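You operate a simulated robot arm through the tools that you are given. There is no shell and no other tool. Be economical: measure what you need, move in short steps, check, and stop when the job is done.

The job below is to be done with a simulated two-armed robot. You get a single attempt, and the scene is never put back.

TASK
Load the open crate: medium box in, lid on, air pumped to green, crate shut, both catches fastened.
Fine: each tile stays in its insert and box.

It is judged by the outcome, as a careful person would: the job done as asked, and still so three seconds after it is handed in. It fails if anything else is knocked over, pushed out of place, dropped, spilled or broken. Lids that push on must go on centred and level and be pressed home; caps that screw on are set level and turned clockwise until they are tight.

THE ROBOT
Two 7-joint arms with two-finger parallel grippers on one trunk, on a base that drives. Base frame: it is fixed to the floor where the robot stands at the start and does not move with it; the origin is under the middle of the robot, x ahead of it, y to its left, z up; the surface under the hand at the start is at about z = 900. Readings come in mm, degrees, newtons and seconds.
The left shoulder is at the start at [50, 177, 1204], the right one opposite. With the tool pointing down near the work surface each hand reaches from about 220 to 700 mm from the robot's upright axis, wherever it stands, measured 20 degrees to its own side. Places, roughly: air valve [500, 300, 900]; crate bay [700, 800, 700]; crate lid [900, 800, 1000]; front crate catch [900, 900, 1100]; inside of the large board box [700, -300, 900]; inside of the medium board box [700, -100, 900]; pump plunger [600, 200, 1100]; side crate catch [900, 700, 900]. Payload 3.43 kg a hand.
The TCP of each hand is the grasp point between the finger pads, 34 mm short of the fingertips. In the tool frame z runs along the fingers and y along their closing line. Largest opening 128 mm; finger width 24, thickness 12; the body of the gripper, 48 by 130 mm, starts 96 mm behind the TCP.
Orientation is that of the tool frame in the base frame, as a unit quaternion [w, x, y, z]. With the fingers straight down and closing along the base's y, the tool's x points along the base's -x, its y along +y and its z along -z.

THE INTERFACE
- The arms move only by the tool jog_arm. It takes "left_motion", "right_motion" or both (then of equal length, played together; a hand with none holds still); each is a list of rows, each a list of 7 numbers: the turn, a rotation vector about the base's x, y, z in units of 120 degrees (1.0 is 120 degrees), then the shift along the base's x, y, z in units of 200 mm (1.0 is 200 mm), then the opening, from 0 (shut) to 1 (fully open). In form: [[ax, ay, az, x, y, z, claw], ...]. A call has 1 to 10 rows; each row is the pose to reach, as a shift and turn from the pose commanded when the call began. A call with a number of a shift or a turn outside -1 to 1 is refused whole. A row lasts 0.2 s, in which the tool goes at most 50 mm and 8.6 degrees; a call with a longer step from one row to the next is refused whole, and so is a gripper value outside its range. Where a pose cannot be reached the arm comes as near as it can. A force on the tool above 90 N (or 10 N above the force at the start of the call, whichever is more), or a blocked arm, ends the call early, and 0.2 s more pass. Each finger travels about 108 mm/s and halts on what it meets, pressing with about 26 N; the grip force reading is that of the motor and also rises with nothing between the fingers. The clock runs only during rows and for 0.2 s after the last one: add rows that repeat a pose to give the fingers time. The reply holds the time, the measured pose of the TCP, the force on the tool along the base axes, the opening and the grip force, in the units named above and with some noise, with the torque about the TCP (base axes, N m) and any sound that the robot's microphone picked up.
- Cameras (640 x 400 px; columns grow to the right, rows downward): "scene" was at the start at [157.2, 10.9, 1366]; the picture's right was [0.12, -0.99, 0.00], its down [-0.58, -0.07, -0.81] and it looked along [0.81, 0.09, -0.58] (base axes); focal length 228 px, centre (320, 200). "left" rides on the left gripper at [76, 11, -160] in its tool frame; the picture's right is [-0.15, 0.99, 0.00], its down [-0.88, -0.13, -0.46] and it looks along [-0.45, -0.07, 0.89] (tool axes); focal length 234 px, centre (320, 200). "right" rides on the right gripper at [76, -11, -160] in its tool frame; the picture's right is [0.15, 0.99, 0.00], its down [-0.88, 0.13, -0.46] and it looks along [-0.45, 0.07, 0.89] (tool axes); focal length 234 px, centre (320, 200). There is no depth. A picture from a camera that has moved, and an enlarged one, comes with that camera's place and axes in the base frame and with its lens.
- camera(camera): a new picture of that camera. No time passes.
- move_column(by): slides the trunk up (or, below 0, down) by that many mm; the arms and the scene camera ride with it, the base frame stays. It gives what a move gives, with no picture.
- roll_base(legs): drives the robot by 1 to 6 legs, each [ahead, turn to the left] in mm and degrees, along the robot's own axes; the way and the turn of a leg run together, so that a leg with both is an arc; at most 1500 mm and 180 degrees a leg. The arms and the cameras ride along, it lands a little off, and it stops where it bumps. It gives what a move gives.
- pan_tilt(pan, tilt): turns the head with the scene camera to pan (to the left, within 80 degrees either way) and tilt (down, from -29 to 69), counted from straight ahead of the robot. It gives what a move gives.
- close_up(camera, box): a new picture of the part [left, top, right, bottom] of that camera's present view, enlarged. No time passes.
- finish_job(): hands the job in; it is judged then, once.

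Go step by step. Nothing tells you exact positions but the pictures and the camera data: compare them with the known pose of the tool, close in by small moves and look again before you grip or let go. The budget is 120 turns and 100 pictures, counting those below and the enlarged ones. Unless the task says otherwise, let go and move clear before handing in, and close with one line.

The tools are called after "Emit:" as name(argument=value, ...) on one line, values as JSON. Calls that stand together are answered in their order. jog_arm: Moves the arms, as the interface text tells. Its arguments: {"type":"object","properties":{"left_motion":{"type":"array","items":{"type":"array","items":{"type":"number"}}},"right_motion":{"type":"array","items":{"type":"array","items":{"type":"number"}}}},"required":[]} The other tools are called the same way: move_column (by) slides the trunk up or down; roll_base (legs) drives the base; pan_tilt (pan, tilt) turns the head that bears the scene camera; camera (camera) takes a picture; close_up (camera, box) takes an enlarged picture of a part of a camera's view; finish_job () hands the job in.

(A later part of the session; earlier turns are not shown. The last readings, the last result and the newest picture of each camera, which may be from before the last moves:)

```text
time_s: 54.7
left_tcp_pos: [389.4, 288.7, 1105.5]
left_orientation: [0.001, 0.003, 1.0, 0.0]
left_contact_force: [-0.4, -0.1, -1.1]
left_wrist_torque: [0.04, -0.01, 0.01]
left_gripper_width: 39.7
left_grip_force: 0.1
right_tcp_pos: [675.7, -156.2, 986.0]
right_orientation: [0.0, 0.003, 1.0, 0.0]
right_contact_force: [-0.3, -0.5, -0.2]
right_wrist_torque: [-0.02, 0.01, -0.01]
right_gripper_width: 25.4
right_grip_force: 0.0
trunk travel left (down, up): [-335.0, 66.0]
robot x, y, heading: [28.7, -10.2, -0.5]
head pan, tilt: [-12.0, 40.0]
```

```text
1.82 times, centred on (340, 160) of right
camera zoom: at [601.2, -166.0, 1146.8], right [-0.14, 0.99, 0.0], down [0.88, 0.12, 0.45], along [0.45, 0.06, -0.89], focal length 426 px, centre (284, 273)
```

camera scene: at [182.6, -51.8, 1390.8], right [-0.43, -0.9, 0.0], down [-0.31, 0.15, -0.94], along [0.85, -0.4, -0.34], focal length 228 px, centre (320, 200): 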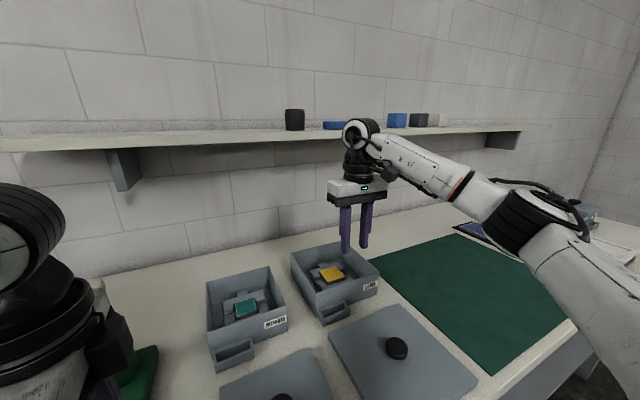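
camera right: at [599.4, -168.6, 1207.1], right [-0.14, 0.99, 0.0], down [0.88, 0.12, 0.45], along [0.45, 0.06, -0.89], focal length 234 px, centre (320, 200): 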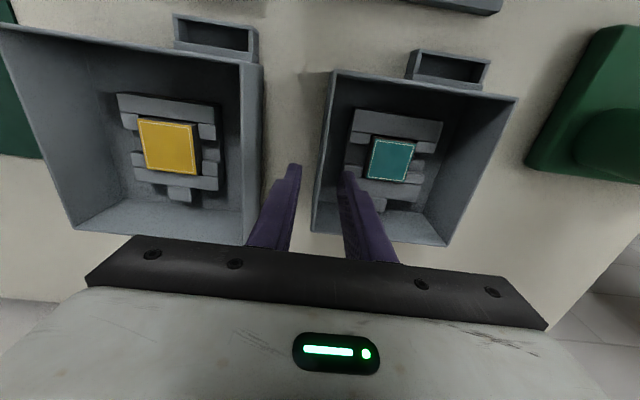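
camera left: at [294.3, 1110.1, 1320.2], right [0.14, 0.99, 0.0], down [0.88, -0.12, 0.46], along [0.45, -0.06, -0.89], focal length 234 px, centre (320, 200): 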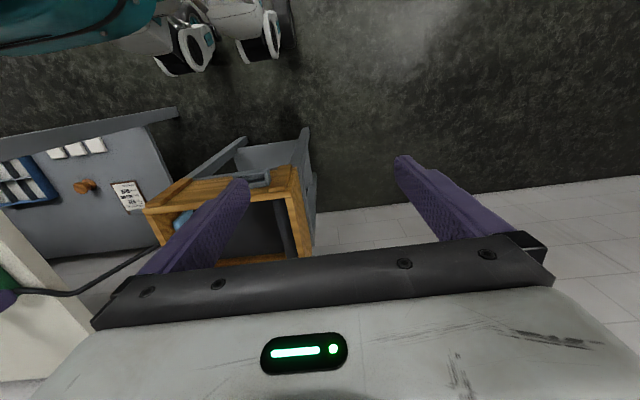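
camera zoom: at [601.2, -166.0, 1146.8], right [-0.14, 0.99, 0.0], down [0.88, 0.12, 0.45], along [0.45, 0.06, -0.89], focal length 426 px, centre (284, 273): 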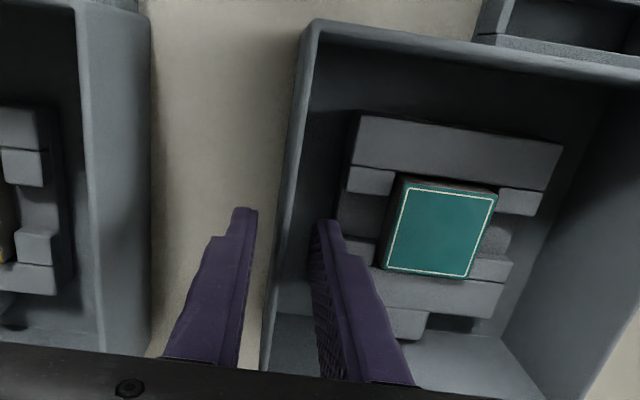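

Good: the wall is between the fingers. Lowering a bit more and closing.

Emit:
move_column(by=-25)

Emit:
jog_arm(right_motion=[[0, 0, 0, 0, 0, 0, 0.1], [0, 0, 0, 0, 0, 0, 0], [0, 0, 0, 0, 0, 0, 0], [0, 0, 0, 0, 0, 0, 0]])

Emit:
close_up(camera="right", box=[240, 50, 440, 270])

```text
time_s: 55.4
left_tcp_pos: [389.7, 290.4, 1081.0]
left_orientation: [0.001, 0.003, 1.0, 0.001]
left_contact_force: [-0.7, 0.4, -1.0]
left_wrist_torque: [-0.03, -0.01, -0.02]
left_gripper_width: 39.9
left_grip_force: 0.1
right_tcp_pos: [676.1, -155.5, 962.3]
right_orientation: [-0.001, 0.004, 1.0, 0.001]
right_contact_force: [0.1, 0.4, 0.2]
right_wrist_torque: [0.0, 0.01, -0.01]
right_gripper_width: 25.6
right_grip_force: 0.1
trunk travel left (down, up): [-310.0, 91.0]
robot x, y, heading: [26.8, -12.7, -0.5]
head pan, tilt: [-12.0, 40.0]
```

```text
time_s: 56.4
left_tcp_pos: [389.5, 289.0, 1080.6]
left_orientation: [0.002, 0.004, 1.0, 0.001]
left_contact_force: [0.6, 0.4, 0.1]
left_wrist_torque: [0.02, -0.03, 0.0]
left_gripper_width: 39.6
left_grip_force: 0.1
right_tcp_pos: [676.0, -156.2, 961.2]
right_orientation: [-0.001, 0.004, 1.0, 0.0]
right_contact_force: [-1.0, -0.1, 0.3]
right_wrist_torque: [0.05, 0.05, 0.19]
right_gripper_width: 3.8
right_grip_force: 25.6
trunk travel left (down, up): [-310.0, 91.0]
robot x, y, heading: [30.0, -9.0, -0.7]
head pan, tilt: [-12.0, 40.0]
```

```text
1.82 times, centred on (340, 160) of right
camera zoom: at [601.3, -166.0, 1121.7], right [-0.14, 0.99, 0.0], down [0.88, 0.12, 0.45], along [0.45, 0.06, -0.89], focal length 426 px, centre (284, 273)
```

zoom: 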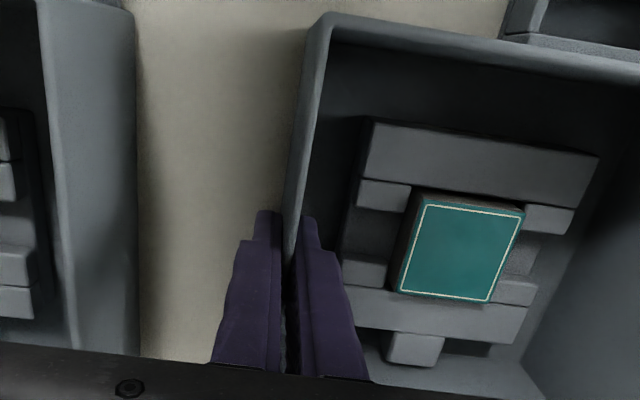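

Gripped on the 3.8 mm wall. A test lift of 15 mm with the trunk.

Emit:
move_column(by=15)

Emit:
camera(camera="scene")

Emit:
close_up(camera="scene", box=[220, 120, 380, 240])

```text
time_s: 57.0
left_tcp_pos: [390.8, 288.7, 1094.8]
left_orientation: [0.001, 0.003, 1.0, 0.0]
left_contact_force: [-0.2, -0.6, 0.0]
left_wrist_torque: [-0.01, -0.02, 0.01]
left_gripper_width: 39.7
left_grip_force: 0.0
right_tcp_pos: [676.6, -157.0, 975.4]
right_orientation: [-0.002, 0.004, 1.0, 0.0]
right_contact_force: [0.0, 0.8, -4.3]
right_wrist_torque: [-0.33, -0.06, -0.04]
right_gripper_width: 3.5
right_grip_force: 26.0
trunk travel left (down, up): [-325.0, 76.0]
robot x, y, heading: [29.8, -9.3, -0.5]
head pan, tilt: [-12.0, 40.0]
```

```text
66 pictures are left
camera scene: at [182.3, -30.1, 1309.2], right [-0.22, -0.98, 0.0], down [-0.63, 0.14, -0.77], along [0.75, -0.17, -0.64], focal length 228 px, centre (320, 200)
```

scene: 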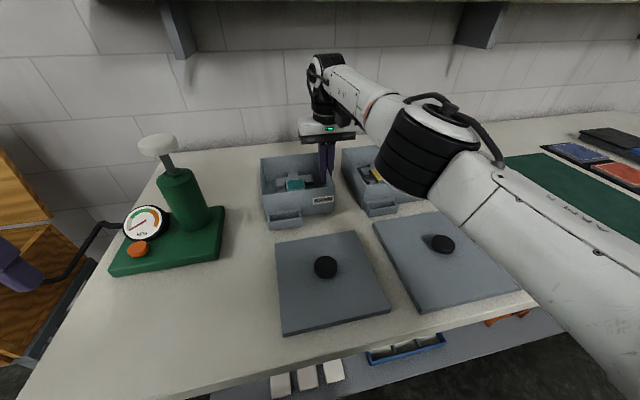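

```text
3.33 times, centred on (300, 180) of scene
camera zoom: at [182.3, -30.1, 1309.2], right [-0.22, -0.98, 0.0], down [-0.63, 0.14, -0.77], along [0.75, -0.17, -0.64], focal length 759 px, centre (387, 267)
```

zoom: 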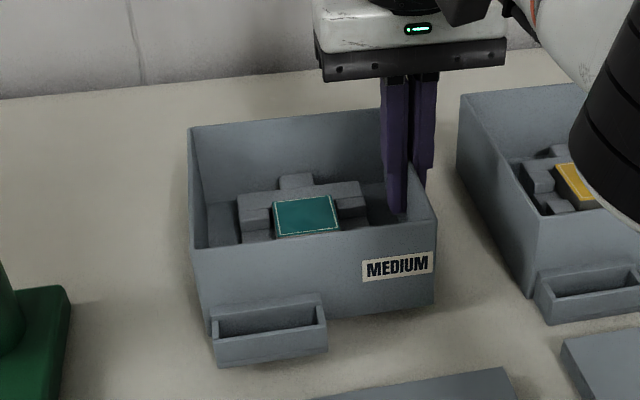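

Suspended cleanly (≈0.45 kg, level). Raising higher, then retracting the hand toward the robot.

Emit:
move_column(by=72)

Emit:
jog_arm(right_motion=[[0, 0, 0, -0.06, 0, 0, 0], [0, 0, 0, -0.16, 0, 0, 0], [0, 0, 0, -0.28, 0, 0, 0], [0, 0, 0, -0.4, 0, 0, 0], [0, 0, 0, -0.52, 0, 0, 0], [0, 0, 0, -0.64, 0, 0, 0], [0, 0, 0, -0.76, 0, 0, 0], [0, 0, 0, -0.86, 0, 0, 0], [0, 0, 0, -0.94, 0, 0, 0], [0, 0, 0, -0.98, 0, 0, 0]])

Emit:
camera(camera="scene")

```text
time_s: 58.1
left_tcp_pos: [390.0, 290.0, 1166.9]
left_orientation: [0.001, 0.004, 1.0, 0.0]
left_contact_force: [-0.2, 0.2, -0.1]
left_wrist_torque: [0.0, 0.0, 0.03]
left_gripper_width: 40.1
left_grip_force: 0.0
right_tcp_pos: [675.6, -155.7, 1048.7]
right_orientation: [-0.001, 0.004, 1.0, 0.0]
right_contact_force: [0.1, 0.3, -4.1]
right_wrist_torque: [-0.35, -0.03, -0.01]
right_gripper_width: 3.9
right_grip_force: 26.2
trunk travel left (down, up): [-397.0, 4.0]
robot x, y, heading: [27.0, -11.2, -0.8]
head pan, tilt: [-12.0, 40.0]
```

```text
time_s: 60.3
left_tcp_pos: [390.2, 290.1, 1167.2]
left_orientation: [0.0, 0.004, 1.0, 0.0]
left_contact_force: [-0.1, 0.9, 0.8]
left_wrist_torque: [0.01, -0.01, 0.01]
left_gripper_width: 39.9
left_grip_force: 0.1
right_tcp_pos: [676.6, -156.2, 1049.2]
right_orientation: [0.0, 0.004, 1.0, 0.0]
right_contact_force: [-1.1, 0.3, -4.3]
right_wrist_torque: [-0.36, -0.06, -0.01]
right_gripper_width: 4.0
right_grip_force: 25.8
right hand out of reach, approached as far as the arm can: row 1, 2, 3, 4, 5, 6, 7, 8, 9, 10
trunk travel left (down, up): [-397.0, 4.0]
robot x, y, heading: [27.7, -11.8, -0.7]
head pan, tilt: [-12.0, 40.0]
```

```text
64 pictures are left
camera scene: at [181.9, -30.2, 1381.3], right [-0.22, -0.98, 0.0], down [-0.63, 0.14, -0.77], along [0.75, -0.17, -0.64], focal length 228 px, centre (320, 200)
```

scene: 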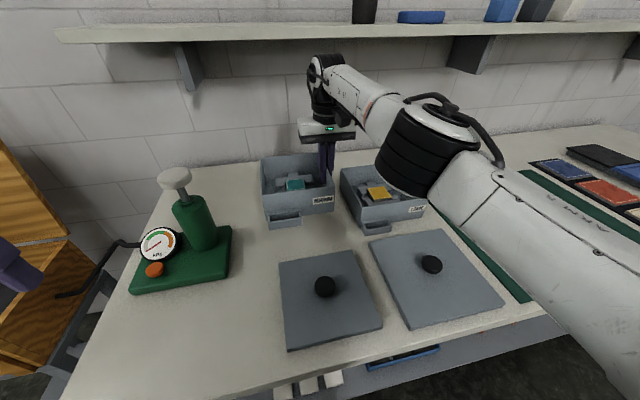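

The right arm didn't move on the retract; it seems stuck at a joint limit. I'll try a small upward/outward move first.

Emit:
jog_arm(right_motion=[[0, 0, 0, 0, 0, 0.05, 0], [0, 0, 0, 0, 0, 0.1, 0], [0, 0, 0, 0, -0.05, 0.15, 0], [0, 0, 0, 0, -0.1, 0.2, 0], [0, 0, 0, -0.05, -0.15, 0.2, 0], [0, 0, 0, -0.15, -0.15, 0.2, 0], [0, 0, 0, -0.25, -0.15, 0.2, 0]])

```text
time_s: 61.9
left_tcp_pos: [389.4, 292.4, 1166.5]
left_orientation: [0.001, 0.004, 1.0, -0.001]
left_contact_force: [-0.1, 1.3, -0.1]
left_wrist_torque: [-0.08, -0.02, 0.02]
left_gripper_width: 39.8
left_grip_force: 0.1
right_tcp_pos: [625.3, -176.9, 1085.0]
right_orientation: [-0.001, 0.004, 1.0, -0.001]
right_contact_force: [0.7, 0.7, -3.8]
right_wrist_torque: [-0.37, -0.07, 0.0]
right_gripper_width: 3.9
right_grip_force: 25.8
right hand out of reach, approached as far as the arm can: row 4, 5
trunk travel left (down, up): [-397.0, 4.0]
robot x, y, heading: [27.2, -10.2, -0.3]
head pan, tilt: [-12.0, 40.0]
```

It frees. Continue retracting.

Emit:
jog_arm(right_motion=[[0, 0, 0, -0.08, 0, 0, 0], [0, 0, 0, -0.18, 0, 0, 0], [0, 0, 0, -0.3, 0, 0, 0], [0, 0, 0, -0.42, 0, 0, 0], [0, 0, 0, -0.54, 0, 0, 0], [0, 0, 0, -0.66, 0, 0, 0], [0, 0, 0, -0.76, 0, 0, 0], [0, 0, 0, -0.82, 0, 0, 0]])

Emit:
camera(camera="scene")

```text
time_s: 63.7
left_tcp_pos: [390.2, 290.1, 1166.3]
left_orientation: [0.001, 0.004, 1.0, 0.001]
left_contact_force: [0.8, -0.8, 0.5]
left_wrist_torque: [-0.01, -0.01, 0.01]
left_gripper_width: 39.7
left_grip_force: 0.0
right_tcp_pos: [462.2, -184.3, 1083.7]
right_orientation: [-0.001, 0.004, 1.0, 0.0]
right_contact_force: [0.2, 0.0, -4.1]
right_wrist_torque: [-0.34, -0.03, -0.01]
right_gripper_width: 3.9
right_grip_force: 25.7
trunk travel left (down, up): [-397.0, 4.0]
robot x, y, heading: [28.2, -14.0, -0.6]
head pan, tilt: [-12.0, 40.0]
```

```text
63 pictures are left
camera scene: at [181.7, -30.1, 1381.3], right [-0.22, -0.98, 0.0], down [-0.63, 0.14, -0.77], along [0.75, -0.17, -0.64], focal length 228 px, centre (320, 200)
```

scene: 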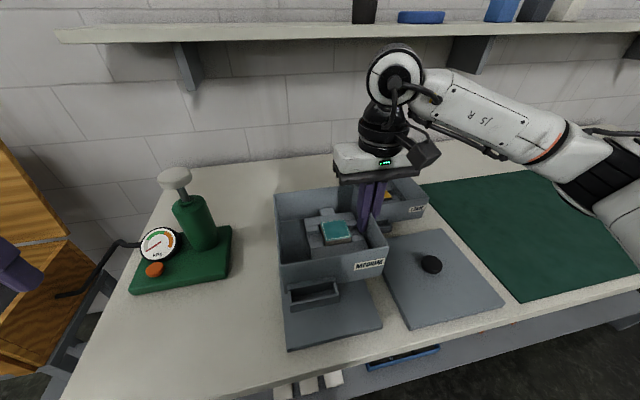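

Box is held level and close in. Driving to the crate front, stopping short.

Emit:
roll_base(legs=[[-190, 0], [0, 90.5], [905, 0], [0, -90]])

Emit:
pan_tilt(pan=-10, tilt=38)

Emit:
camera(camera="scene")

```text
time_s: 77.1
left_tcp_pos: [175.1, 1184.2, 1167.8]
left_orientation: [0.0, -0.019, 1.0, 0.001]
left_contact_force: [-0.7, 0.5, 0.2]
left_wrist_torque: [-0.01, -0.01, 0.02]
left_gripper_width: 39.8
left_grip_force: 0.1
right_tcp_pos: [269.9, 716.2, 1082.6]
right_orientation: [-0.001, -0.018, 1.0, 0.0]
right_contact_force: [-2.0, 0.0, -4.1]
right_wrist_torque: [-0.31, -0.05, -0.02]
right_gripper_width: 3.8
right_grip_force: 26.3
trunk travel left (down, up): [-397.0, 4.0]
robot x, y, heading: [-171.0, 871.3, 2.1]
head pan, tilt: [-12.0, 40.0]
```

```text
time_s: 77.8
left_tcp_pos: [174.6, 1184.3, 1167.2]
left_orientation: [0.0, -0.019, 1.0, 0.001]
left_contact_force: [0.4, -0.7, 0.1]
left_wrist_torque: [0.0, 0.02, 0.0]
left_gripper_width: 40.0
left_grip_force: 0.1
right_tcp_pos: [270.6, 716.3, 1081.5]
right_orientation: [-0.002, -0.018, 1.0, 0.0]
right_contact_force: [-0.2, 0.9, -3.1]
right_wrist_torque: [-0.27, -0.03, 0.0]
right_gripper_width: 3.8
right_grip_force: 26.0
trunk travel left (down, up): [-397.0, 4.0]
robot x, y, heading: [-173.4, 869.9, 2.2]
head pan, tilt: [-10.0, 38.0]
```

```text
62 pictures are left
camera scene: at [-16.0, 858.3, 1384.3], right [-0.14, -0.99, 0.0], down [-0.61, 0.08, -0.79], along [0.78, -0.11, -0.62], focal length 228 px, centre (320, 200)
```

scene: 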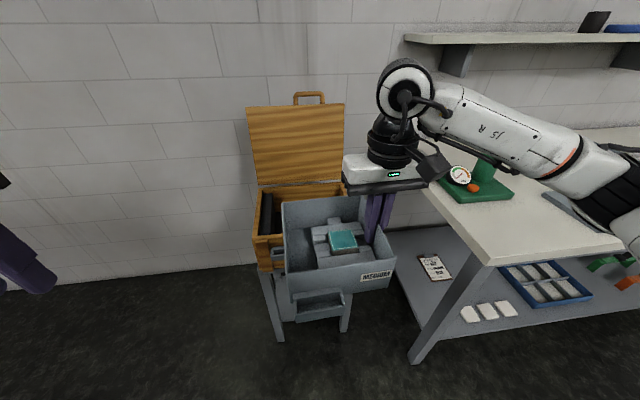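

Driving forward so the crate is in arm's reach.

Emit:
roll_base(legs=[[285, -2.2]])

Emit:
jog_arm(right_motion=[[0, 0, 0, 0.06, 0, 0, 0], [0, 0, 0, 0.16, 0.03, 0, 0], [0, 0, 0, 0.26, 0.06, 0, 0], [0, 0, 0, 0.36, 0.1, 0, 0], [0, 0, 0, 0.46, 0.14, 0, 0], [0, 0, 0, 0.54, 0.16, 0, 0], [0, 0, 0, 0.58, 0.18, 0, 0]])

Emit:
pan_tilt(pan=-8, tilt=55)

Emit:
camera(camera="scene")

```text
time_s: 79.7
left_tcp_pos: [470.4, 1173.9, 1167.0]
left_orientation: [0.001, 0.003, 1.0, 0.001]
left_contact_force: [-0.3, 0.3, 0.5]
left_wrist_torque: [0.01, 0.04, 0.0]
left_gripper_width: 39.8
left_grip_force: 0.0
right_tcp_pos: [543.4, 700.8, 1083.1]
right_orientation: [-0.002, 0.002, 1.0, 0.0]
right_contact_force: [-0.1, -0.5, -3.6]
right_wrist_torque: [-0.32, 0.01, -0.01]
right_gripper_width: 3.7
right_grip_force: 26.2
trunk travel left (down, up): [-397.0, 4.0]
robot x, y, heading: [109.6, 872.9, -0.5]
head pan, tilt: [-10.0, 38.0]
```

```text
time_s: 81.3
left_tcp_pos: [469.8, 1172.9, 1168.3]
left_orientation: [0.001, 0.004, 1.0, 0.0]
left_contact_force: [-0.4, 0.1, -0.4]
left_wrist_torque: [-0.02, 0.01, -0.05]
left_gripper_width: 39.9
left_grip_force: 0.0
right_tcp_pos: [659.5, 736.7, 1082.6]
right_orientation: [-0.001, 0.004, 1.0, -0.001]
right_contact_force: [0.3, -0.4, -4.8]
right_wrist_torque: [-0.3, -0.05, 0.01]
right_gripper_width: 3.7
right_grip_force: 26.0
trunk travel left (down, up): [-397.0, 4.0]
robot x, y, heading: [109.4, 873.5, -0.6]
head pan, tilt: [-10.0, 38.0]
```

```text
time_s: 82.1
left_tcp_pos: [470.5, 1171.5, 1168.3]
left_orientation: [0.001, 0.005, 1.0, 0.001]
left_contact_force: [-0.2, 1.1, 0.0]
left_wrist_torque: [0.01, 0.0, 0.01]
left_gripper_width: 40.0
left_grip_force: 0.2
right_tcp_pos: [659.1, 735.8, 1083.2]
right_orientation: [-0.001, 0.003, 1.0, -0.001]
right_contact_force: [-0.7, 0.1, -5.1]
right_wrist_torque: [-0.32, -0.05, 0.02]
right_gripper_width: 4.0
right_grip_force: 26.1
trunk travel left (down, up): [-397.0, 4.0]
robot x, y, heading: [109.8, 870.5, -0.5]
head pan, tilt: [-8.0, 55.0]
```

```text
61 pictures are left
camera scene: at [250.5, 860.8, 1360.7], right [-0.15, -0.99, 0.0], down [-0.81, 0.12, -0.57], along [0.57, -0.08, -0.82], focal length 228 px, centre (320, 200)
```

scene: 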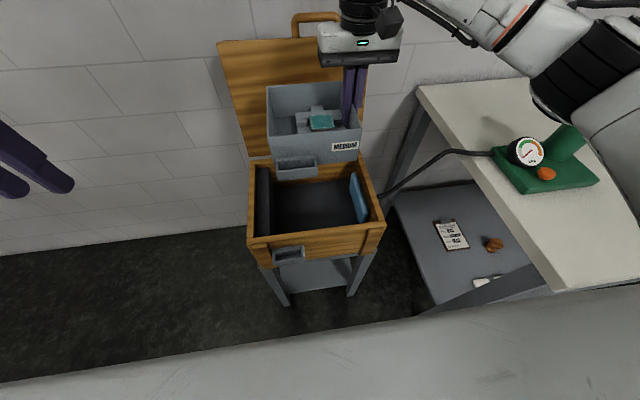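

Emit:
close_up(camera="scene", box=[230, 70, 400, 290])

```text
1.82 times, centred on (315, 180) of scene
camera zoom: at [250.5, 860.8, 1360.7], right [-0.15, -0.99, 0.0], down [-0.81, 0.12, -0.57], along [0.57, -0.08, -0.82], focal length 414 px, centre (329, 236)
```

zoom: 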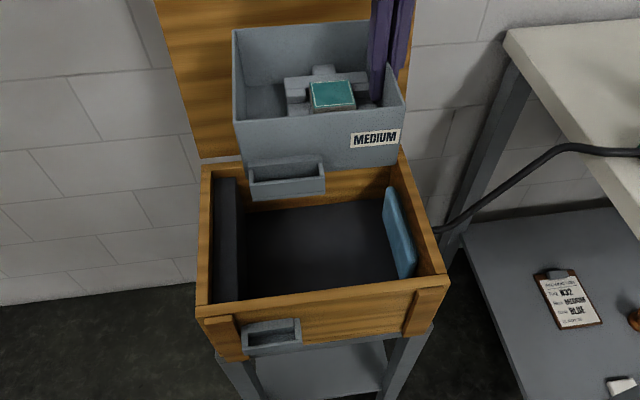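

I'll shift to TCP ≈ [690, 762] over the bay, then lower with the trunk in stages.

Emit:
jog_arm(right_motion=[[0, 0, 0, 0.05, 0.04, 0, 0], [0, 0, 0, 0.1, 0.09, 0, 0], [0, 0, 0, 0.155, 0.13, 0, 0], [0, 0, 0, 0.155, 0.13, 0, 0]])

Emit:
move_column(by=-185)

Emit:
close_up(camera="scene", box=[230, 40, 400, 260])

Emit:
camera(camera="right")

```text
time_s: 83.1
left_tcp_pos: [470.5, 1172.3, 1167.2]
left_orientation: [0.002, 0.004, 1.0, 0.0]
left_contact_force: [0.3, 0.7, -0.4]
left_wrist_torque: [0.0, 0.02, 0.0]
left_gripper_width: 39.8
left_grip_force: 0.0
right_tcp_pos: [692.3, 762.8, 1081.3]
right_orientation: [-0.001, 0.003, 1.0, 0.0]
right_contact_force: [-1.0, -0.7, -4.2]
right_wrist_torque: [-0.31, -0.04, 0.0]
right_gripper_width: 3.9
right_grip_force: 26.2
trunk travel left (down, up): [-397.0, 4.0]
robot x, y, heading: [107.5, 869.1, -0.3]
head pan, tilt: [-8.0, 55.0]
```

```text
time_s: 85.2
left_tcp_pos: [469.2, 1172.1, 982.2]
left_orientation: [0.001, 0.003, 1.0, 0.001]
left_contact_force: [-0.6, 0.1, 0.3]
left_wrist_torque: [0.0, -0.03, 0.02]
left_gripper_width: 39.9
left_grip_force: 0.0
right_tcp_pos: [690.8, 763.4, 897.4]
right_orientation: [-0.001, 0.003, 1.0, 0.0]
right_contact_force: [-0.7, -0.4, -3.8]
right_wrist_torque: [-0.3, 0.0, 0.0]
right_gripper_width: 3.8
right_grip_force: 26.1
trunk travel left (down, up): [-212.0, 189.0]
robot x, y, heading: [110.3, 869.3, -0.4]
head pan, tilt: [-8.0, 55.0]
```

```text
1.82 times, centred on (315, 150) of scene
camera zoom: at [250.3, 860.8, 1175.7], right [-0.15, -0.99, 0.0], down [-0.81, 0.12, -0.57], along [0.57, -0.08, -0.82], focal length 414 px, centre (329, 291)
```

zoom: 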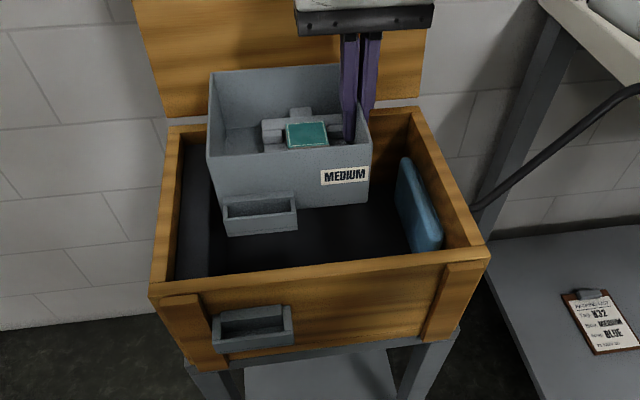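

```text
58 pictures are left
camera right: at [617.0, 753.2, 1056.1], right [-0.14, 0.99, 0.0], down [0.88, 0.12, 0.45], along [0.45, 0.06, -0.89], focal length 234 px, centre (320, 200)
```

right: 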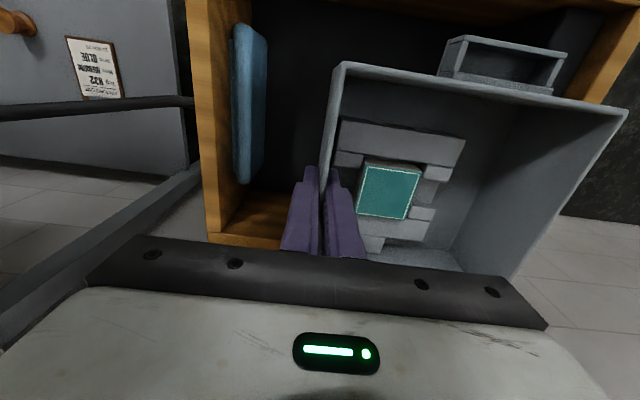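

Clear of the foam, bladder and walls. Lowering further into the bay.

Emit:
move_column(by=-120)

Emit:
camera(camera="scene")

Emit:
move_column(by=-20)

```text
time_s: 86.7
left_tcp_pos: [470.7, 1172.1, 862.1]
left_orientation: [0.001, 0.004, 1.0, -0.001]
left_contact_force: [-0.6, -0.4, -0.3]
left_wrist_torque: [0.0, 0.0, -0.01]
left_gripper_width: 39.8
left_grip_force: 0.0
right_tcp_pos: [691.4, 764.3, 775.7]
right_orientation: [-0.001, 0.003, 1.0, 0.0]
right_contact_force: [0.4, 0.0, -4.1]
right_wrist_torque: [-0.28, -0.02, 0.04]
right_gripper_width: 3.8
right_grip_force: 26.2
trunk travel left (down, up): [-92.0, 309.0]
robot x, y, heading: [107.1, 873.7, -0.6]
head pan, tilt: [-8.0, 55.0]
```

```text
57 pictures are left
camera scene: at [250.3, 860.8, 1055.7], right [-0.15, -0.99, 0.0], down [-0.81, 0.12, -0.57], along [0.57, -0.08, -0.82], focal length 228 px, centre (320, 200)
```

scene: 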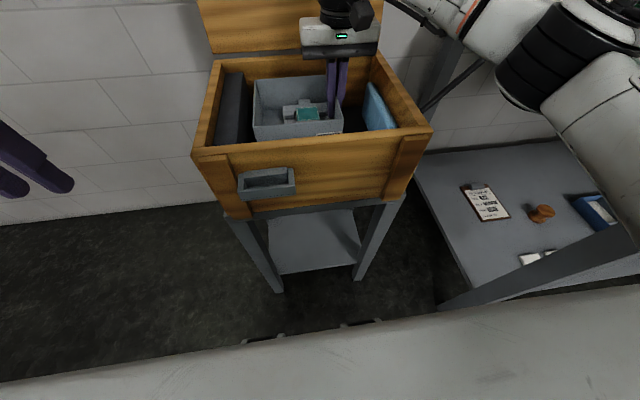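

```text
time_s: 87.3
left_tcp_pos: [469.9, 1171.8, 841.9]
left_orientation: [0.001, 0.004, 1.0, -0.001]
left_contact_force: [-0.3, -0.1, -0.3]
left_wrist_torque: [-0.02, 0.01, -0.02]
left_gripper_width: 39.9
left_grip_force: 0.1
right_tcp_pos: [690.8, 762.1, 757.0]
right_orientation: [-0.001, 0.003, 1.0, 0.0]
right_contact_force: [2.7, -1.1, 1.3]
right_wrist_torque: [0.03, 0.42, 0.01]
right_gripper_width: 4.0
right_grip_force: 26.3
trunk travel left (down, up): [-72.0, 329.0]
robot x, y, heading: [109.8, 871.6, -0.3]
head pan, tilt: [-8.0, 55.0]
```

Contact was felt at bottom z≈695. Let me see whether it's the floor.

Emit:
close_up(camera="scene", box=[190, 40, 440, 210])

Emit:
camera(camera="right")

```text
2.35 times, centred on (315, 125) of scene
camera zoom: at [250.2, 860.8, 1035.7], right [-0.15, -0.99, 0.0], down [-0.81, 0.12, -0.57], along [0.57, -0.08, -0.82], focal length 536 px, centre (332, 376)
```

zoom: 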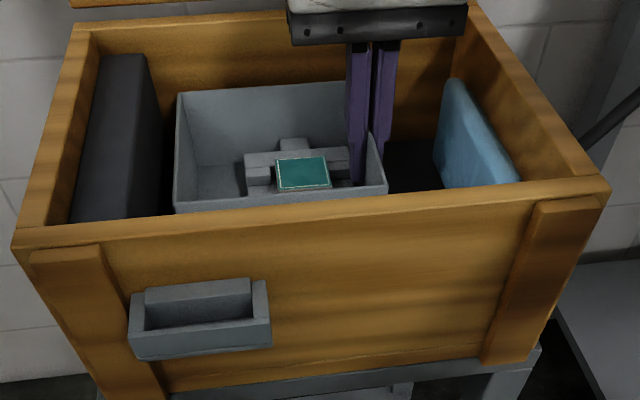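

```text
55 pictures are left
camera right: at [617.0, 753.1, 916.7], right [-0.14, 0.99, 0.0], down [0.88, 0.12, 0.45], along [0.45, 0.06, -0.89], focal length 234 px, centre (320, 200)
```

right: 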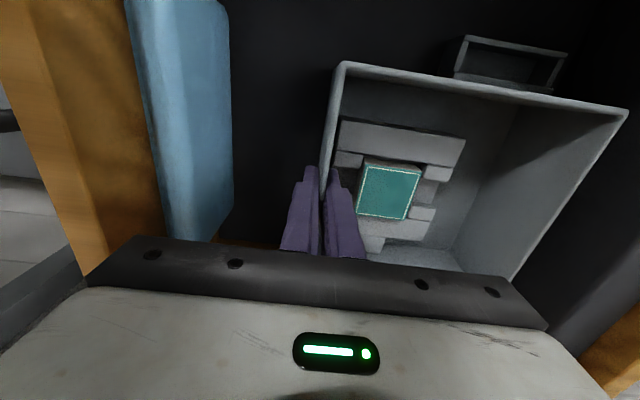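

It sits on the bay floor. Opening gently and checking the box before lifting out.

Emit:
jog_arm(right_motion=[[0, 0, 0, 0, 0, 0, 0.06], [0, 0, 0, 0, 0, 0, 0.12], [0, 0, 0, 0, 0, 0, 0.17], [0, 0, 0, 0, 0, 0, 0.17]])

Emit:
close_up(camera="scene", box=[190, 40, 440, 210])

```text
time_s: 88.3
left_tcp_pos: [470.1, 1173.4, 842.2]
left_orientation: [0.001, 0.004, 1.0, 0.0]
left_contact_force: [0.0, 0.4, 0.2]
left_wrist_torque: [0.0, 0.0, 0.0]
left_gripper_width: 39.8
left_grip_force: 0.1
right_tcp_pos: [691.4, 763.7, 755.6]
right_orientation: [-0.001, 0.004, 1.0, 0.0]
right_contact_force: [-0.5, 0.2, 0.5]
right_wrist_torque: [0.03, 0.0, 0.02]
right_gripper_width: 21.7
right_grip_force: 0.0
trunk travel left (down, up): [-72.0, 329.0]
robot x, y, heading: [106.1, 872.7, -0.3]
head pan, tilt: [-8.0, 55.0]
```

```text
2.35 times, centred on (315, 125) of scene
camera zoom: at [250.1, 860.8, 1035.7], right [-0.15, -0.99, 0.0], down [-0.81, 0.12, -0.57], along [0.57, -0.08, -0.82], focal length 536 px, centre (332, 376)
```

zoom: 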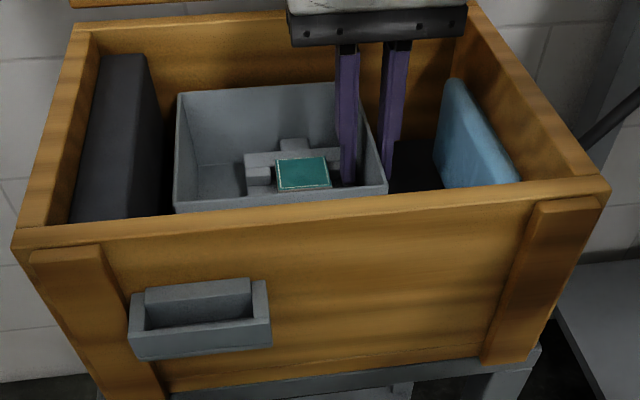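

Box released on the bay floor. Raising the trunk and driving back to the table for the medium lid.

Emit:
move_column(by=320)

Emit:
jog_arm(right_motion=[[0, 0, 0, -0.1, 0, 0, 0.3], [0, 0, 0, -0.3, 0, 0, 0.4], [0, 0, 0, -0.5, 0, 0, 0.5], [0, 0, 0, -0.7, 0, 0, 0.6], [0, 0, 0, -0.85, 0, 0, 0.6]])

Emit:
roll_base(legs=[[-270, 0.4], [0, -90], [885, 0], [0, 90], [160, 0]])

Emit:
pan_tilt(pan=-5, tilt=55)

Emit:
camera(camera="scene")

```text
time_s: 91.5
left_tcp_pos: [469.4, 1172.5, 1162.0]
left_orientation: [0.001, 0.002, 1.0, 0.0]
left_contact_force: [0.4, 0.3, -0.1]
left_wrist_torque: [0.01, -0.03, -0.01]
left_gripper_width: 40.2
left_grip_force: 0.1
right_tcp_pos: [692.6, 762.4, 1076.5]
right_orientation: [-0.001, 0.004, 1.0, 0.001]
right_contact_force: [0.0, -0.4, -0.2]
right_wrist_torque: [-0.03, -0.03, 0.01]
right_gripper_width: 21.7
right_grip_force: 0.1
trunk travel left (down, up): [-392.0, 9.0]
robot x, y, heading: [110.9, 870.9, -0.3]
head pan, tilt: [-8.0, 55.0]
```

```text
time_s: 92.7
left_tcp_pos: [469.4, 1172.5, 1162.3]
left_orientation: [0.001, 0.003, 1.0, 0.0]
left_contact_force: [0.6, -0.1, 0.1]
left_wrist_torque: [0.02, 0.0, -0.02]
left_gripper_width: 39.7
left_grip_force: 0.2
right_tcp_pos: [519.5, 759.7, 1078.3]
right_orientation: [-0.002, 0.005, 1.0, 0.001]
right_contact_force: [-0.7, 0.3, -0.1]
right_wrist_torque: [0.01, -0.02, -0.02]
right_gripper_width: 76.9
right_grip_force: 0.1
trunk travel left (down, up): [-392.0, 9.0]
robot x, y, heading: [105.4, 869.8, -0.7]
head pan, tilt: [-8.0, 55.0]
```

```text
time_s: 107.5
left_tcp_pos: [379.2, 282.5, 1162.4]
left_orientation: [0.001, -0.007, 1.0, 0.0]
left_contact_force: [0.5, -0.2, 0.0]
left_wrist_torque: [0.05, 0.03, -0.02]
left_gripper_width: 39.8
left_grip_force: 0.1
right_tcp_pos: [438.2, -128.1, 1077.9]
right_orientation: [-0.001, -0.007, 1.0, 0.0]
right_contact_force: [0.6, -0.2, 0.5]
right_wrist_torque: [-0.02, 0.04, 0.01]
right_gripper_width: 76.8
right_grip_force: 0.0
trunk travel left (down, up): [-392.0, 9.0]
robot x, y, heading: [25.8, -27.1, 0.8]
head pan, tilt: [-8.0, 55.0]
```

```text
time_s: 108.2
left_tcp_pos: [379.5, 282.8, 1162.7]
left_orientation: [0.001, -0.007, 1.0, -0.001]
left_contact_force: [0.7, -0.3, -0.1]
left_wrist_torque: [0.03, -0.01, 0.0]
left_gripper_width: 40.1
left_grip_force: 0.0
right_tcp_pos: [437.3, -129.3, 1078.8]
right_orientation: [-0.001, -0.007, 1.0, 0.001]
right_contact_force: [-0.1, 0.1, -0.4]
right_wrist_torque: [-0.01, 0.01, 0.01]
right_gripper_width: 77.0
right_grip_force: 0.1
trunk travel left (down, up): [-392.0, 9.0]
robot x, y, heading: [23.4, -29.2, 0.8]
head pan, tilt: [-5.0, 55.0]
```

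```text
53 pictures are left
camera scene: at [166.7, -30.3, 1355.7], right [-0.07, -1.0, 0.0], down [-0.82, 0.06, -0.57], along [0.57, -0.04, -0.82], focal length 228 px, centre (320, 200)
```

scene: 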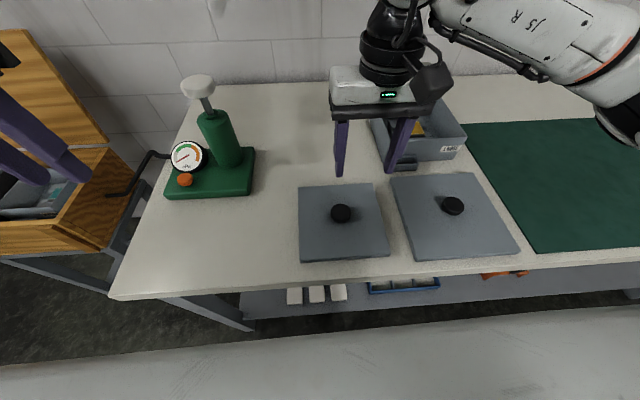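

Lid centre/knob at about [428, −94]. Move the right hand above it and check knob height.

Emit:
jog_arm(right_motion=[[0, 0, -0.0105, -0.045, 0.175, 0, 0.6], [0, 0, -0.0105, -0.045, 0.175, -0.2, 0.6], [0, 0, -0.0105, -0.045, 0.175, -0.4, 0.6]])

Emit:
camera(camera="right")

Emit:
close_up(camera="scene", box=[280, 130, 420, 270])

```text
time_s: 109.0
left_tcp_pos: [378.5, 283.4, 1164.1]
left_orientation: [0.002, -0.007, 1.0, 0.0]
left_contact_force: [0.1, -0.3, 0.9]
left_wrist_torque: [-0.03, 0.02, 0.0]
left_gripper_width: 39.9
left_grip_force: 0.0
right_tcp_pos: [427.7, -94.1, 995.7]
right_orientation: [0.0, 0.004, 1.0, 0.0]
right_contact_force: [-0.8, 0.0, -0.6]
right_wrist_torque: [0.0, -0.02, 0.03]
right_gripper_width: 76.8
right_grip_force: 0.0
trunk travel left (down, up): [-392.0, 9.0]
robot x, y, heading: [26.3, -27.3, 0.8]
head pan, tilt: [-5.0, 55.0]
```

```text
52 pictures are left
camera right: at [353.1, -104.0, 1155.2], right [-0.14, 0.99, 0.0], down [0.88, 0.12, 0.46], along [0.45, 0.06, -0.89], focal length 234 px, centre (320, 200)
```

right: 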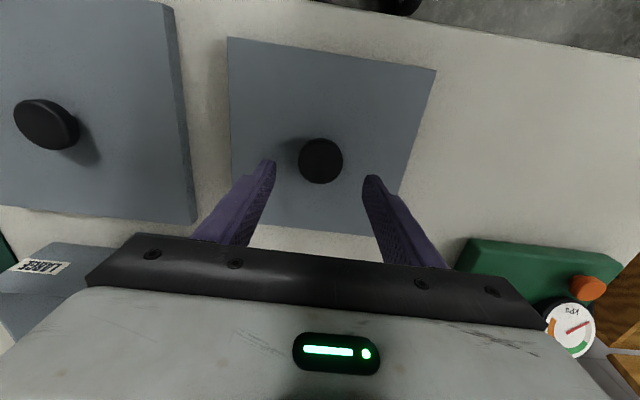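

```text
2.86 times, centred on (350, 200) of scene
camera zoom: at [166.9, -30.0, 1355.7], right [-0.07, -1.0, 0.0], down [-0.82, 0.06, -0.57], along [0.57, -0.04, -0.82], focal length 650 px, centre (234, 200)
```

zoom: 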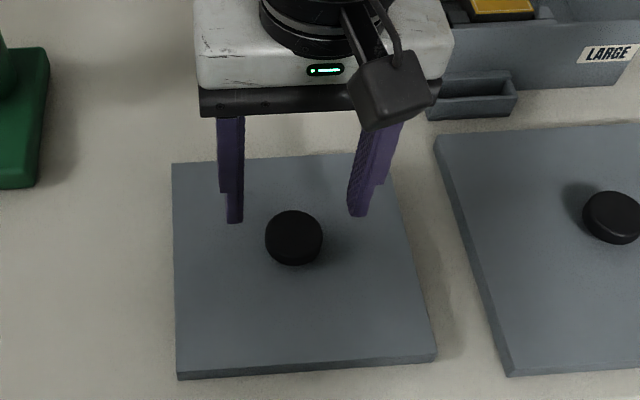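

Knob is ~45 mm across at about [423, −95], top z≈935. Descend so fingertips stop just above the lid plate, then close.

Emit:
jog_arm(right_motion=[[0, 0, 0, -0.02, -0.004, -0.1, 0.55], [0, 0, 0, -0.02, -0.004, -0.18, 0.55], [0, 0, 0, -0.02, -0.004, -0.23, 0.55]])

Emit:
close_up(camera="right", box=[220, 80, 440, 260])

```text
time_s: 109.8
left_tcp_pos: [379.7, 281.5, 1163.7]
left_orientation: [0.002, -0.007, 1.0, 0.0]
left_contact_force: [0.2, -0.6, 0.2]
left_wrist_torque: [0.0, -0.02, -0.02]
left_gripper_width: 39.8
left_grip_force: 0.1
right_tcp_pos: [424.4, -95.1, 953.3]
right_orientation: [-0.001, 0.004, 1.0, 0.0]
right_contact_force: [-1.1, -2.8, 7.4]
right_wrist_torque: [-0.02, 0.03, -0.08]
right_gripper_width: 70.3
right_grip_force: 0.0
trunk travel left (down, up): [-392.0, 9.0]
robot x, y, heading: [24.4, -23.2, 0.7]
head pan, tilt: [-5.0, 55.0]
```

```text
2.22 times, centred on (330, 170) of right
camera zoom: at [349.3, -104.9, 1111.5], right [-0.14, 0.99, 0.0], down [0.88, 0.12, 0.46], along [0.45, 0.06, -0.89], focal length 520 px, centre (298, 267)
```

zoom: 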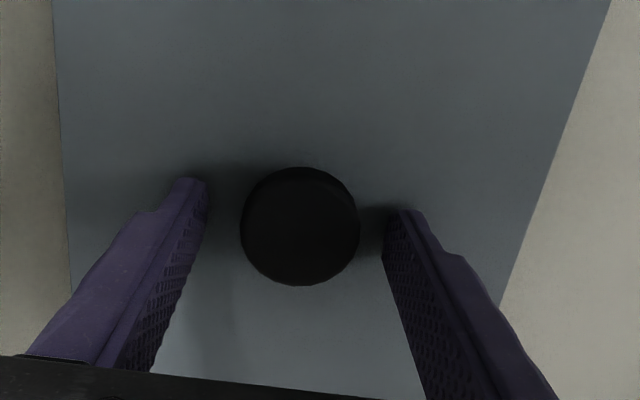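

Fingertips just touched the lid plate (top z≈919). Lift 2 mm and close on the knob.

Emit:
jog_arm(right_motion=[[0, 0, 0, 0.008, 0, 0.025, 0.5], [0, 0, 0, 0.008, 0, 0.025, 0.35], [0, 0, 0, 0.008, 0, 0.025, 0.2], [0, 0, 0, 0.008, 0, 0.025, 0.2], [0, 0, 0, 0.008, 0, 0.025, 0.2]])

Emit:
jog_arm(right_motion=[[0, 0, 0, 0, 0, 0, 0], [0, 0, 0, 0, 0, 0, 0], [0, 0, 0, 0, 0, 0.05, 0], [0, 0, 0, 0, 0, 0.1, 0]])

Emit:
close_up(camera="scene", box=[270, 110, 430, 280])

```text
time_s: 111.0
left_tcp_pos: [378.8, 282.9, 1162.3]
left_orientation: [0.0, -0.007, 1.0, 0.0]
left_contact_force: [-0.9, 0.3, -0.8]
left_wrist_torque: [0.01, -0.01, 0.02]
left_gripper_width: 40.0
left_grip_force: 0.1
right_tcp_pos: [426.9, -94.8, 956.8]
right_orientation: [-0.001, 0.004, 1.0, 0.001]
right_contact_force: [0.2, 0.7, 0.6]
right_wrist_torque: [0.01, 0.01, 0.02]
right_gripper_width: 42.6
right_grip_force: 26.0
trunk travel left (down, up): [-392.0, 9.0]
robot x, y, heading: [25.3, -27.5, 0.6]
head pan, tilt: [-5.0, 55.0]
```

```text
time_s: 112.0
left_tcp_pos: [379.8, 282.5, 1161.3]
left_orientation: [0.001, -0.006, 1.0, 0.001]
left_contact_force: [0.1, 0.5, 0.2]
left_wrist_torque: [0.02, -0.03, -0.01]
left_gripper_width: 39.9
left_grip_force: 0.0
right_tcp_pos: [426.3, -96.5, 976.3]
right_orientation: [-0.001, 0.005, 1.0, 0.0]
right_contact_force: [-0.2, 0.4, -0.6]
right_wrist_torque: [-0.03, -0.04, -0.03]
right_gripper_width: 42.3
right_grip_force: 25.6
trunk travel left (down, up): [-392.0, 9.0]
robot x, y, heading: [21.2, -25.9, 0.8]
head pan, tilt: [-5.0, 55.0]
```

```text
2.35 times, centred on (350, 195) of scene
camera zoom: at [166.8, -30.3, 1355.6], right [-0.07, -1.0, 0.0], down [-0.82, 0.06, -0.57], along [0.57, -0.04, -0.82], focal length 536 px, centre (249, 212)
```

zoom: 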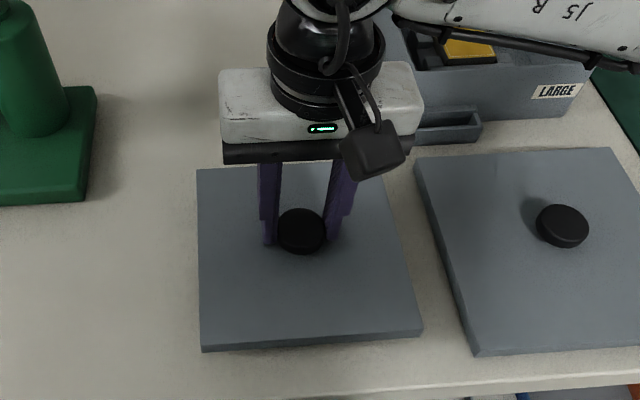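

The lid is lifted. Raise and drive to the crate again.

Emit:
jog_arm(right_motion=[[0, 0, 0, 0, 0, 0.15, 0], [0, 0, 0, 0, 0, 0.3, 0], [0, 0, 0, 0, 0, 0.45, 0], [0, 0, 0, 0, 0, 0.55, 0], [0, 0, 0, 0, 0, 0.6, 0]])

Emit:
roll_base(legs=[[-190, 0], [0, 89.3], [905, 0], [0, -90]])

Emit:
camera(camera="scene")

```text
time_s: 113.2
left_tcp_pos: [379.8, 282.4, 1162.3]
left_orientation: [0.0, -0.006, 1.0, 0.0]
left_contact_force: [-0.7, 0.3, 0.7]
left_wrist_torque: [0.0, 0.02, -0.01]
left_gripper_width: 39.9
left_grip_force: 0.2
right_tcp_pos: [426.5, -94.4, 1099.6]
right_orientation: [-0.002, 0.005, 1.0, 0.0]
right_contact_force: [0.1, -0.6, -0.4]
right_wrist_torque: [0.02, -0.02, 0.0]
right_gripper_width: 42.6
right_grip_force: 25.7
trunk travel left (down, up): [-392.0, 9.0]
robot x, y, heading: [23.5, -23.3, 0.8]
head pan, tilt: [-5.0, 55.0]
```

```text
time_s: 126.7
left_tcp_pos: [119.5, 1204.7, 1161.9]
left_orientation: [0.001, -0.049, 0.999, 0.0]
left_contact_force: [-0.4, -0.7, 0.0]
left_wrist_torque: [0.0, -0.03, 0.01]
left_gripper_width: 39.7
left_grip_force: 0.0
right_tcp_pos: [196.8, 833.3, 1099.0]
right_orientation: [0.0, -0.038, 0.999, 0.001]
right_contact_force: [0.2, 1.1, -1.6]
right_wrist_torque: [-0.02, 0.02, -0.01]
right_gripper_width: 42.8
right_grip_force: 26.1
trunk travel left (down, up): [-392.0, 9.0]
robot x, y, heading: [-205.8, 867.1, 5.5]
head pan, tilt: [-5.0, 55.0]
```

```text
48 pictures are left
camera scene: at [-66.0, 875.3, 1355.6], right [0.01, -1.0, 0.0], down [-0.82, -0.01, -0.57], along [0.57, 0.01, -0.82], focal length 228 px, centre (320, 200)
```

scene: 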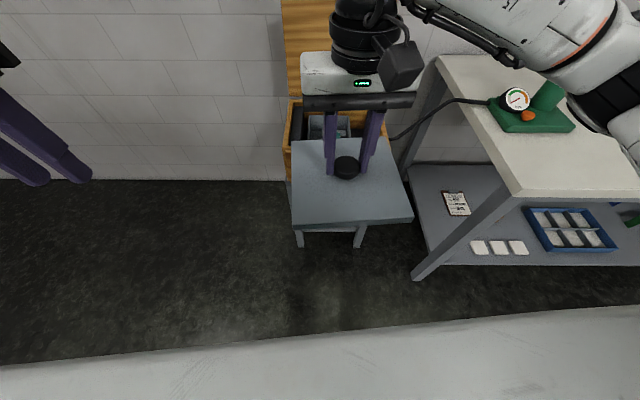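

Emit:
roll_base(legs=[[0, -5.6], [315, 0]])

Emit:
pan_tilt(pan=-5, tilt=52)

Emit:
camera(camera="scene")

```text
time_s: 129.3
left_tcp_pos: [465.5, 1173.5, 1160.9]
left_orientation: [0.001, -0.002, 1.0, 0.001]
left_contact_force: [-0.1, -0.1, -0.3]
left_wrist_torque: [0.03, 0.04, -0.01]
left_gripper_width: 39.9
left_grip_force: 0.1
right_tcp_pos: [507.4, 796.7, 1098.1]
right_orientation: [-0.002, 0.009, 1.0, 0.0]
right_contact_force: [-0.1, 0.9, -0.9]
right_wrist_torque: [-0.02, -0.02, -0.02]
right_gripper_width: 42.7
right_grip_force: 26.3
trunk travel left (down, up): [-392.0, 9.0]
robot x, y, heading: [107.2, 868.4, 0.1]
head pan, tilt: [-5.0, 55.0]
```

```text
time_s: 129.9
left_tcp_pos: [462.9, 1173.4, 1163.5]
left_orientation: [0.001, -0.003, 1.0, 0.001]
left_contact_force: [-0.2, 0.3, 1.1]
left_wrist_torque: [0.01, 0.04, -0.03]
left_gripper_width: 40.1
left_grip_force: 0.0
right_tcp_pos: [505.3, 797.3, 1099.8]
right_orientation: [-0.001, 0.008, 1.0, 0.0]
right_contact_force: [0.7, -0.4, -1.2]
right_wrist_torque: [-0.03, -0.01, 0.03]
right_gripper_width: 42.6
right_grip_force: 26.6
trunk travel left (down, up): [-392.0, 9.0]
robot x, y, heading: [105.5, 869.0, 0.3]
head pan, tilt: [-5.0, 52.0]
```

```text
47 pictures are left
camera scene: at [250.6, 862.9, 1359.5], right [-0.08, -1.0, 0.0], down [-0.79, 0.07, -0.62], along [0.61, -0.05, -0.79], focal length 228 px, centre (320, 200)
```

scene: 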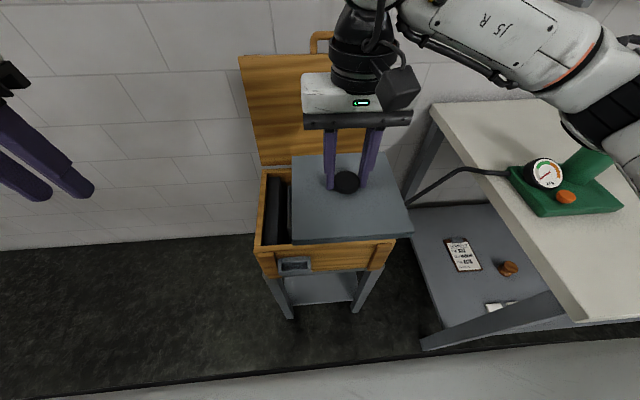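

I'll swing the lid aside briefly to measure the box's exact position in the bay.

Emit:
jog_arm(right_motion=[[0, 0, 0, 0, -0.2, 0, 0], [0, 0, 0, 0, -0.4, 0, 0], [0, 0, 0, 0, -0.6, 0, 0], [0, 0, 0, 0, -0.8, 0, 0], [0, 0, 0, 0, -0.95, 0, 0]])

Emit:
close_up(camera="scene", box=[240, 150, 400, 280])

```text
time_s: 131.1
left_tcp_pos: [463.3, 1172.8, 1162.3]
left_orientation: [0.002, -0.003, 1.0, 0.0]
left_contact_force: [0.4, -0.6, -0.1]
left_wrist_torque: [0.01, 0.0, 0.02]
left_gripper_width: 40.0
left_grip_force: 0.1
right_tcp_pos: [507.1, 604.4, 1099.1]
right_orientation: [0.0, 0.008, 1.0, 0.0]
right_contact_force: [-0.4, 0.0, -1.5]
right_wrist_torque: [0.03, -0.01, -0.01]
right_gripper_width: 42.9
right_grip_force: 26.1
trunk travel left (down, up): [-392.0, 9.0]
robot x, y, heading: [101.8, 868.7, 0.2]
head pan, tilt: [-5.0, 52.0]
```

```text
3.08 times, centred on (320, 215) of scene
camera zoom: at [250.4, 862.3, 1359.5], right [-0.08, -1.0, 0.0], down [-0.79, 0.07, -0.62], along [0.61, -0.05, -0.79], focal length 700 px, centre (320, 154)
```

zoom: 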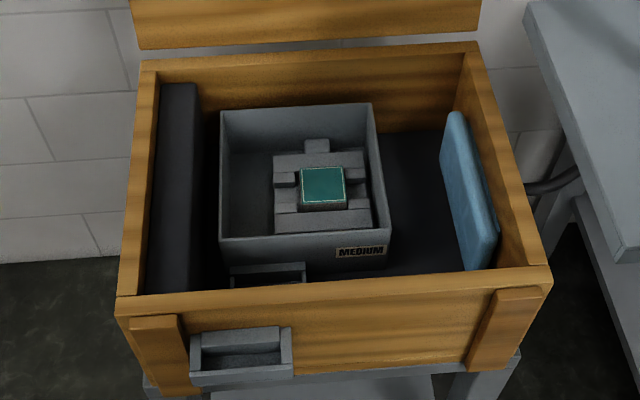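

Box centre measured at ≈[690, 845.5], lid skirt-to-TCP ≈56 mm. Bring the lid over the box.

Emit:
jog_arm(right_motion=[[0, 0, 0, 0, 0.2, 0, 0], [0, 0, 0, 0, 0.4, 0, 0], [0, 0, 0, 0.05, 0.6, 0, 0], [0, 0, 0, 0.2, 0.75, 0, 0], [0, 0, 0, 0.35, 0.85, 0, 0], [0, 0, 0, 0.5, 0.95, 0, 0], [0, 0, 0, 0.65, 1, 0, 0], [0, 0, 0, 0.8, 1, 0, 0], [0, 0, 0, 0.92, 1, 0, 0]])

Emit:
jog_arm(right_motion=[[0, 0, 0, 0, 0.1, 0, 0], [0, 0, 0, 0, 0.205, 0, 0], [0, 0, 0, 0, 0.205, 0, 0]])

Emit:
move_column(by=-230)

Emit:
camera(camera="scene")

```text
time_s: 133.1
left_tcp_pos: [463.2, 1174.0, 1163.1]
left_orientation: [0.001, -0.003, 1.0, 0.0]
left_contact_force: [0.2, 0.1, 0.1]
left_wrist_torque: [0.0, 0.0, 0.0]
left_gripper_width: 40.1
left_grip_force: 0.0
right_tcp_pos: [690.4, 806.6, 1097.9]
right_orientation: [-0.001, 0.008, 1.0, 0.0]
right_contact_force: [0.0, -0.1, -1.5]
right_wrist_torque: [-0.04, 0.0, 0.0]
right_gripper_width: 42.8
right_grip_force: 25.6
trunk travel left (down, up): [-392.0, 9.0]
robot x, y, heading: [106.1, 871.2, 0.4]
head pan, tilt: [-5.0, 52.0]
```

```text
time_s: 133.9
left_tcp_pos: [463.4, 1174.3, 1163.2]
left_orientation: [0.0, -0.002, 1.0, 0.0]
left_contact_force: [-0.6, 0.4, 0.0]
left_wrist_torque: [0.01, -0.01, -0.01]
left_gripper_width: 39.8
left_grip_force: 0.1
right_tcp_pos: [690.3, 846.9, 1101.2]
right_orientation: [-0.001, 0.009, 1.0, 0.0]
right_contact_force: [-1.0, 0.4, -1.2]
right_wrist_torque: [0.02, 0.0, 0.01]
right_gripper_width: 42.6
right_grip_force: 26.2
trunk travel left (down, up): [-392.0, 9.0]
robot x, y, heading: [105.3, 870.0, 0.5]
head pan, tilt: [-5.0, 52.0]
```

```text
time_s: 136.4
left_tcp_pos: [463.1, 1174.3, 932.4]
left_orientation: [0.001, -0.002, 1.0, 0.001]
left_contact_force: [-1.0, 0.2, -0.2]
left_wrist_torque: [0.0, -0.01, 0.01]
left_gripper_width: 39.9
left_grip_force: 0.1
right_tcp_pos: [689.8, 847.4, 871.2]
right_orientation: [-0.001, 0.009, 1.0, 0.001]
right_contact_force: [0.7, 0.3, -1.5]
right_wrist_torque: [-0.01, 0.05, 0.0]
right_gripper_width: 42.6
right_grip_force: 26.0
trunk travel left (down, up): [-162.0, 239.0]
robot x, y, heading: [102.9, 868.2, 0.3]
head pan, tilt: [-5.0, 52.0]
```

```text
45 pictures are left
camera scene: at [250.6, 862.9, 1129.6], right [-0.08, -1.0, 0.0], down [-0.79, 0.07, -0.62], along [0.61, -0.05, -0.79], focal length 228 px, centre (320, 200)
```

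scene: 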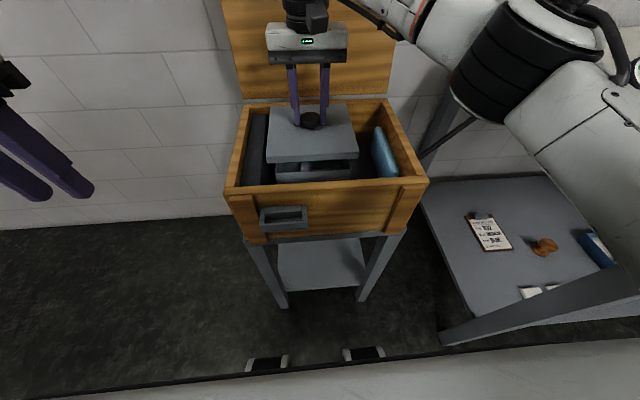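

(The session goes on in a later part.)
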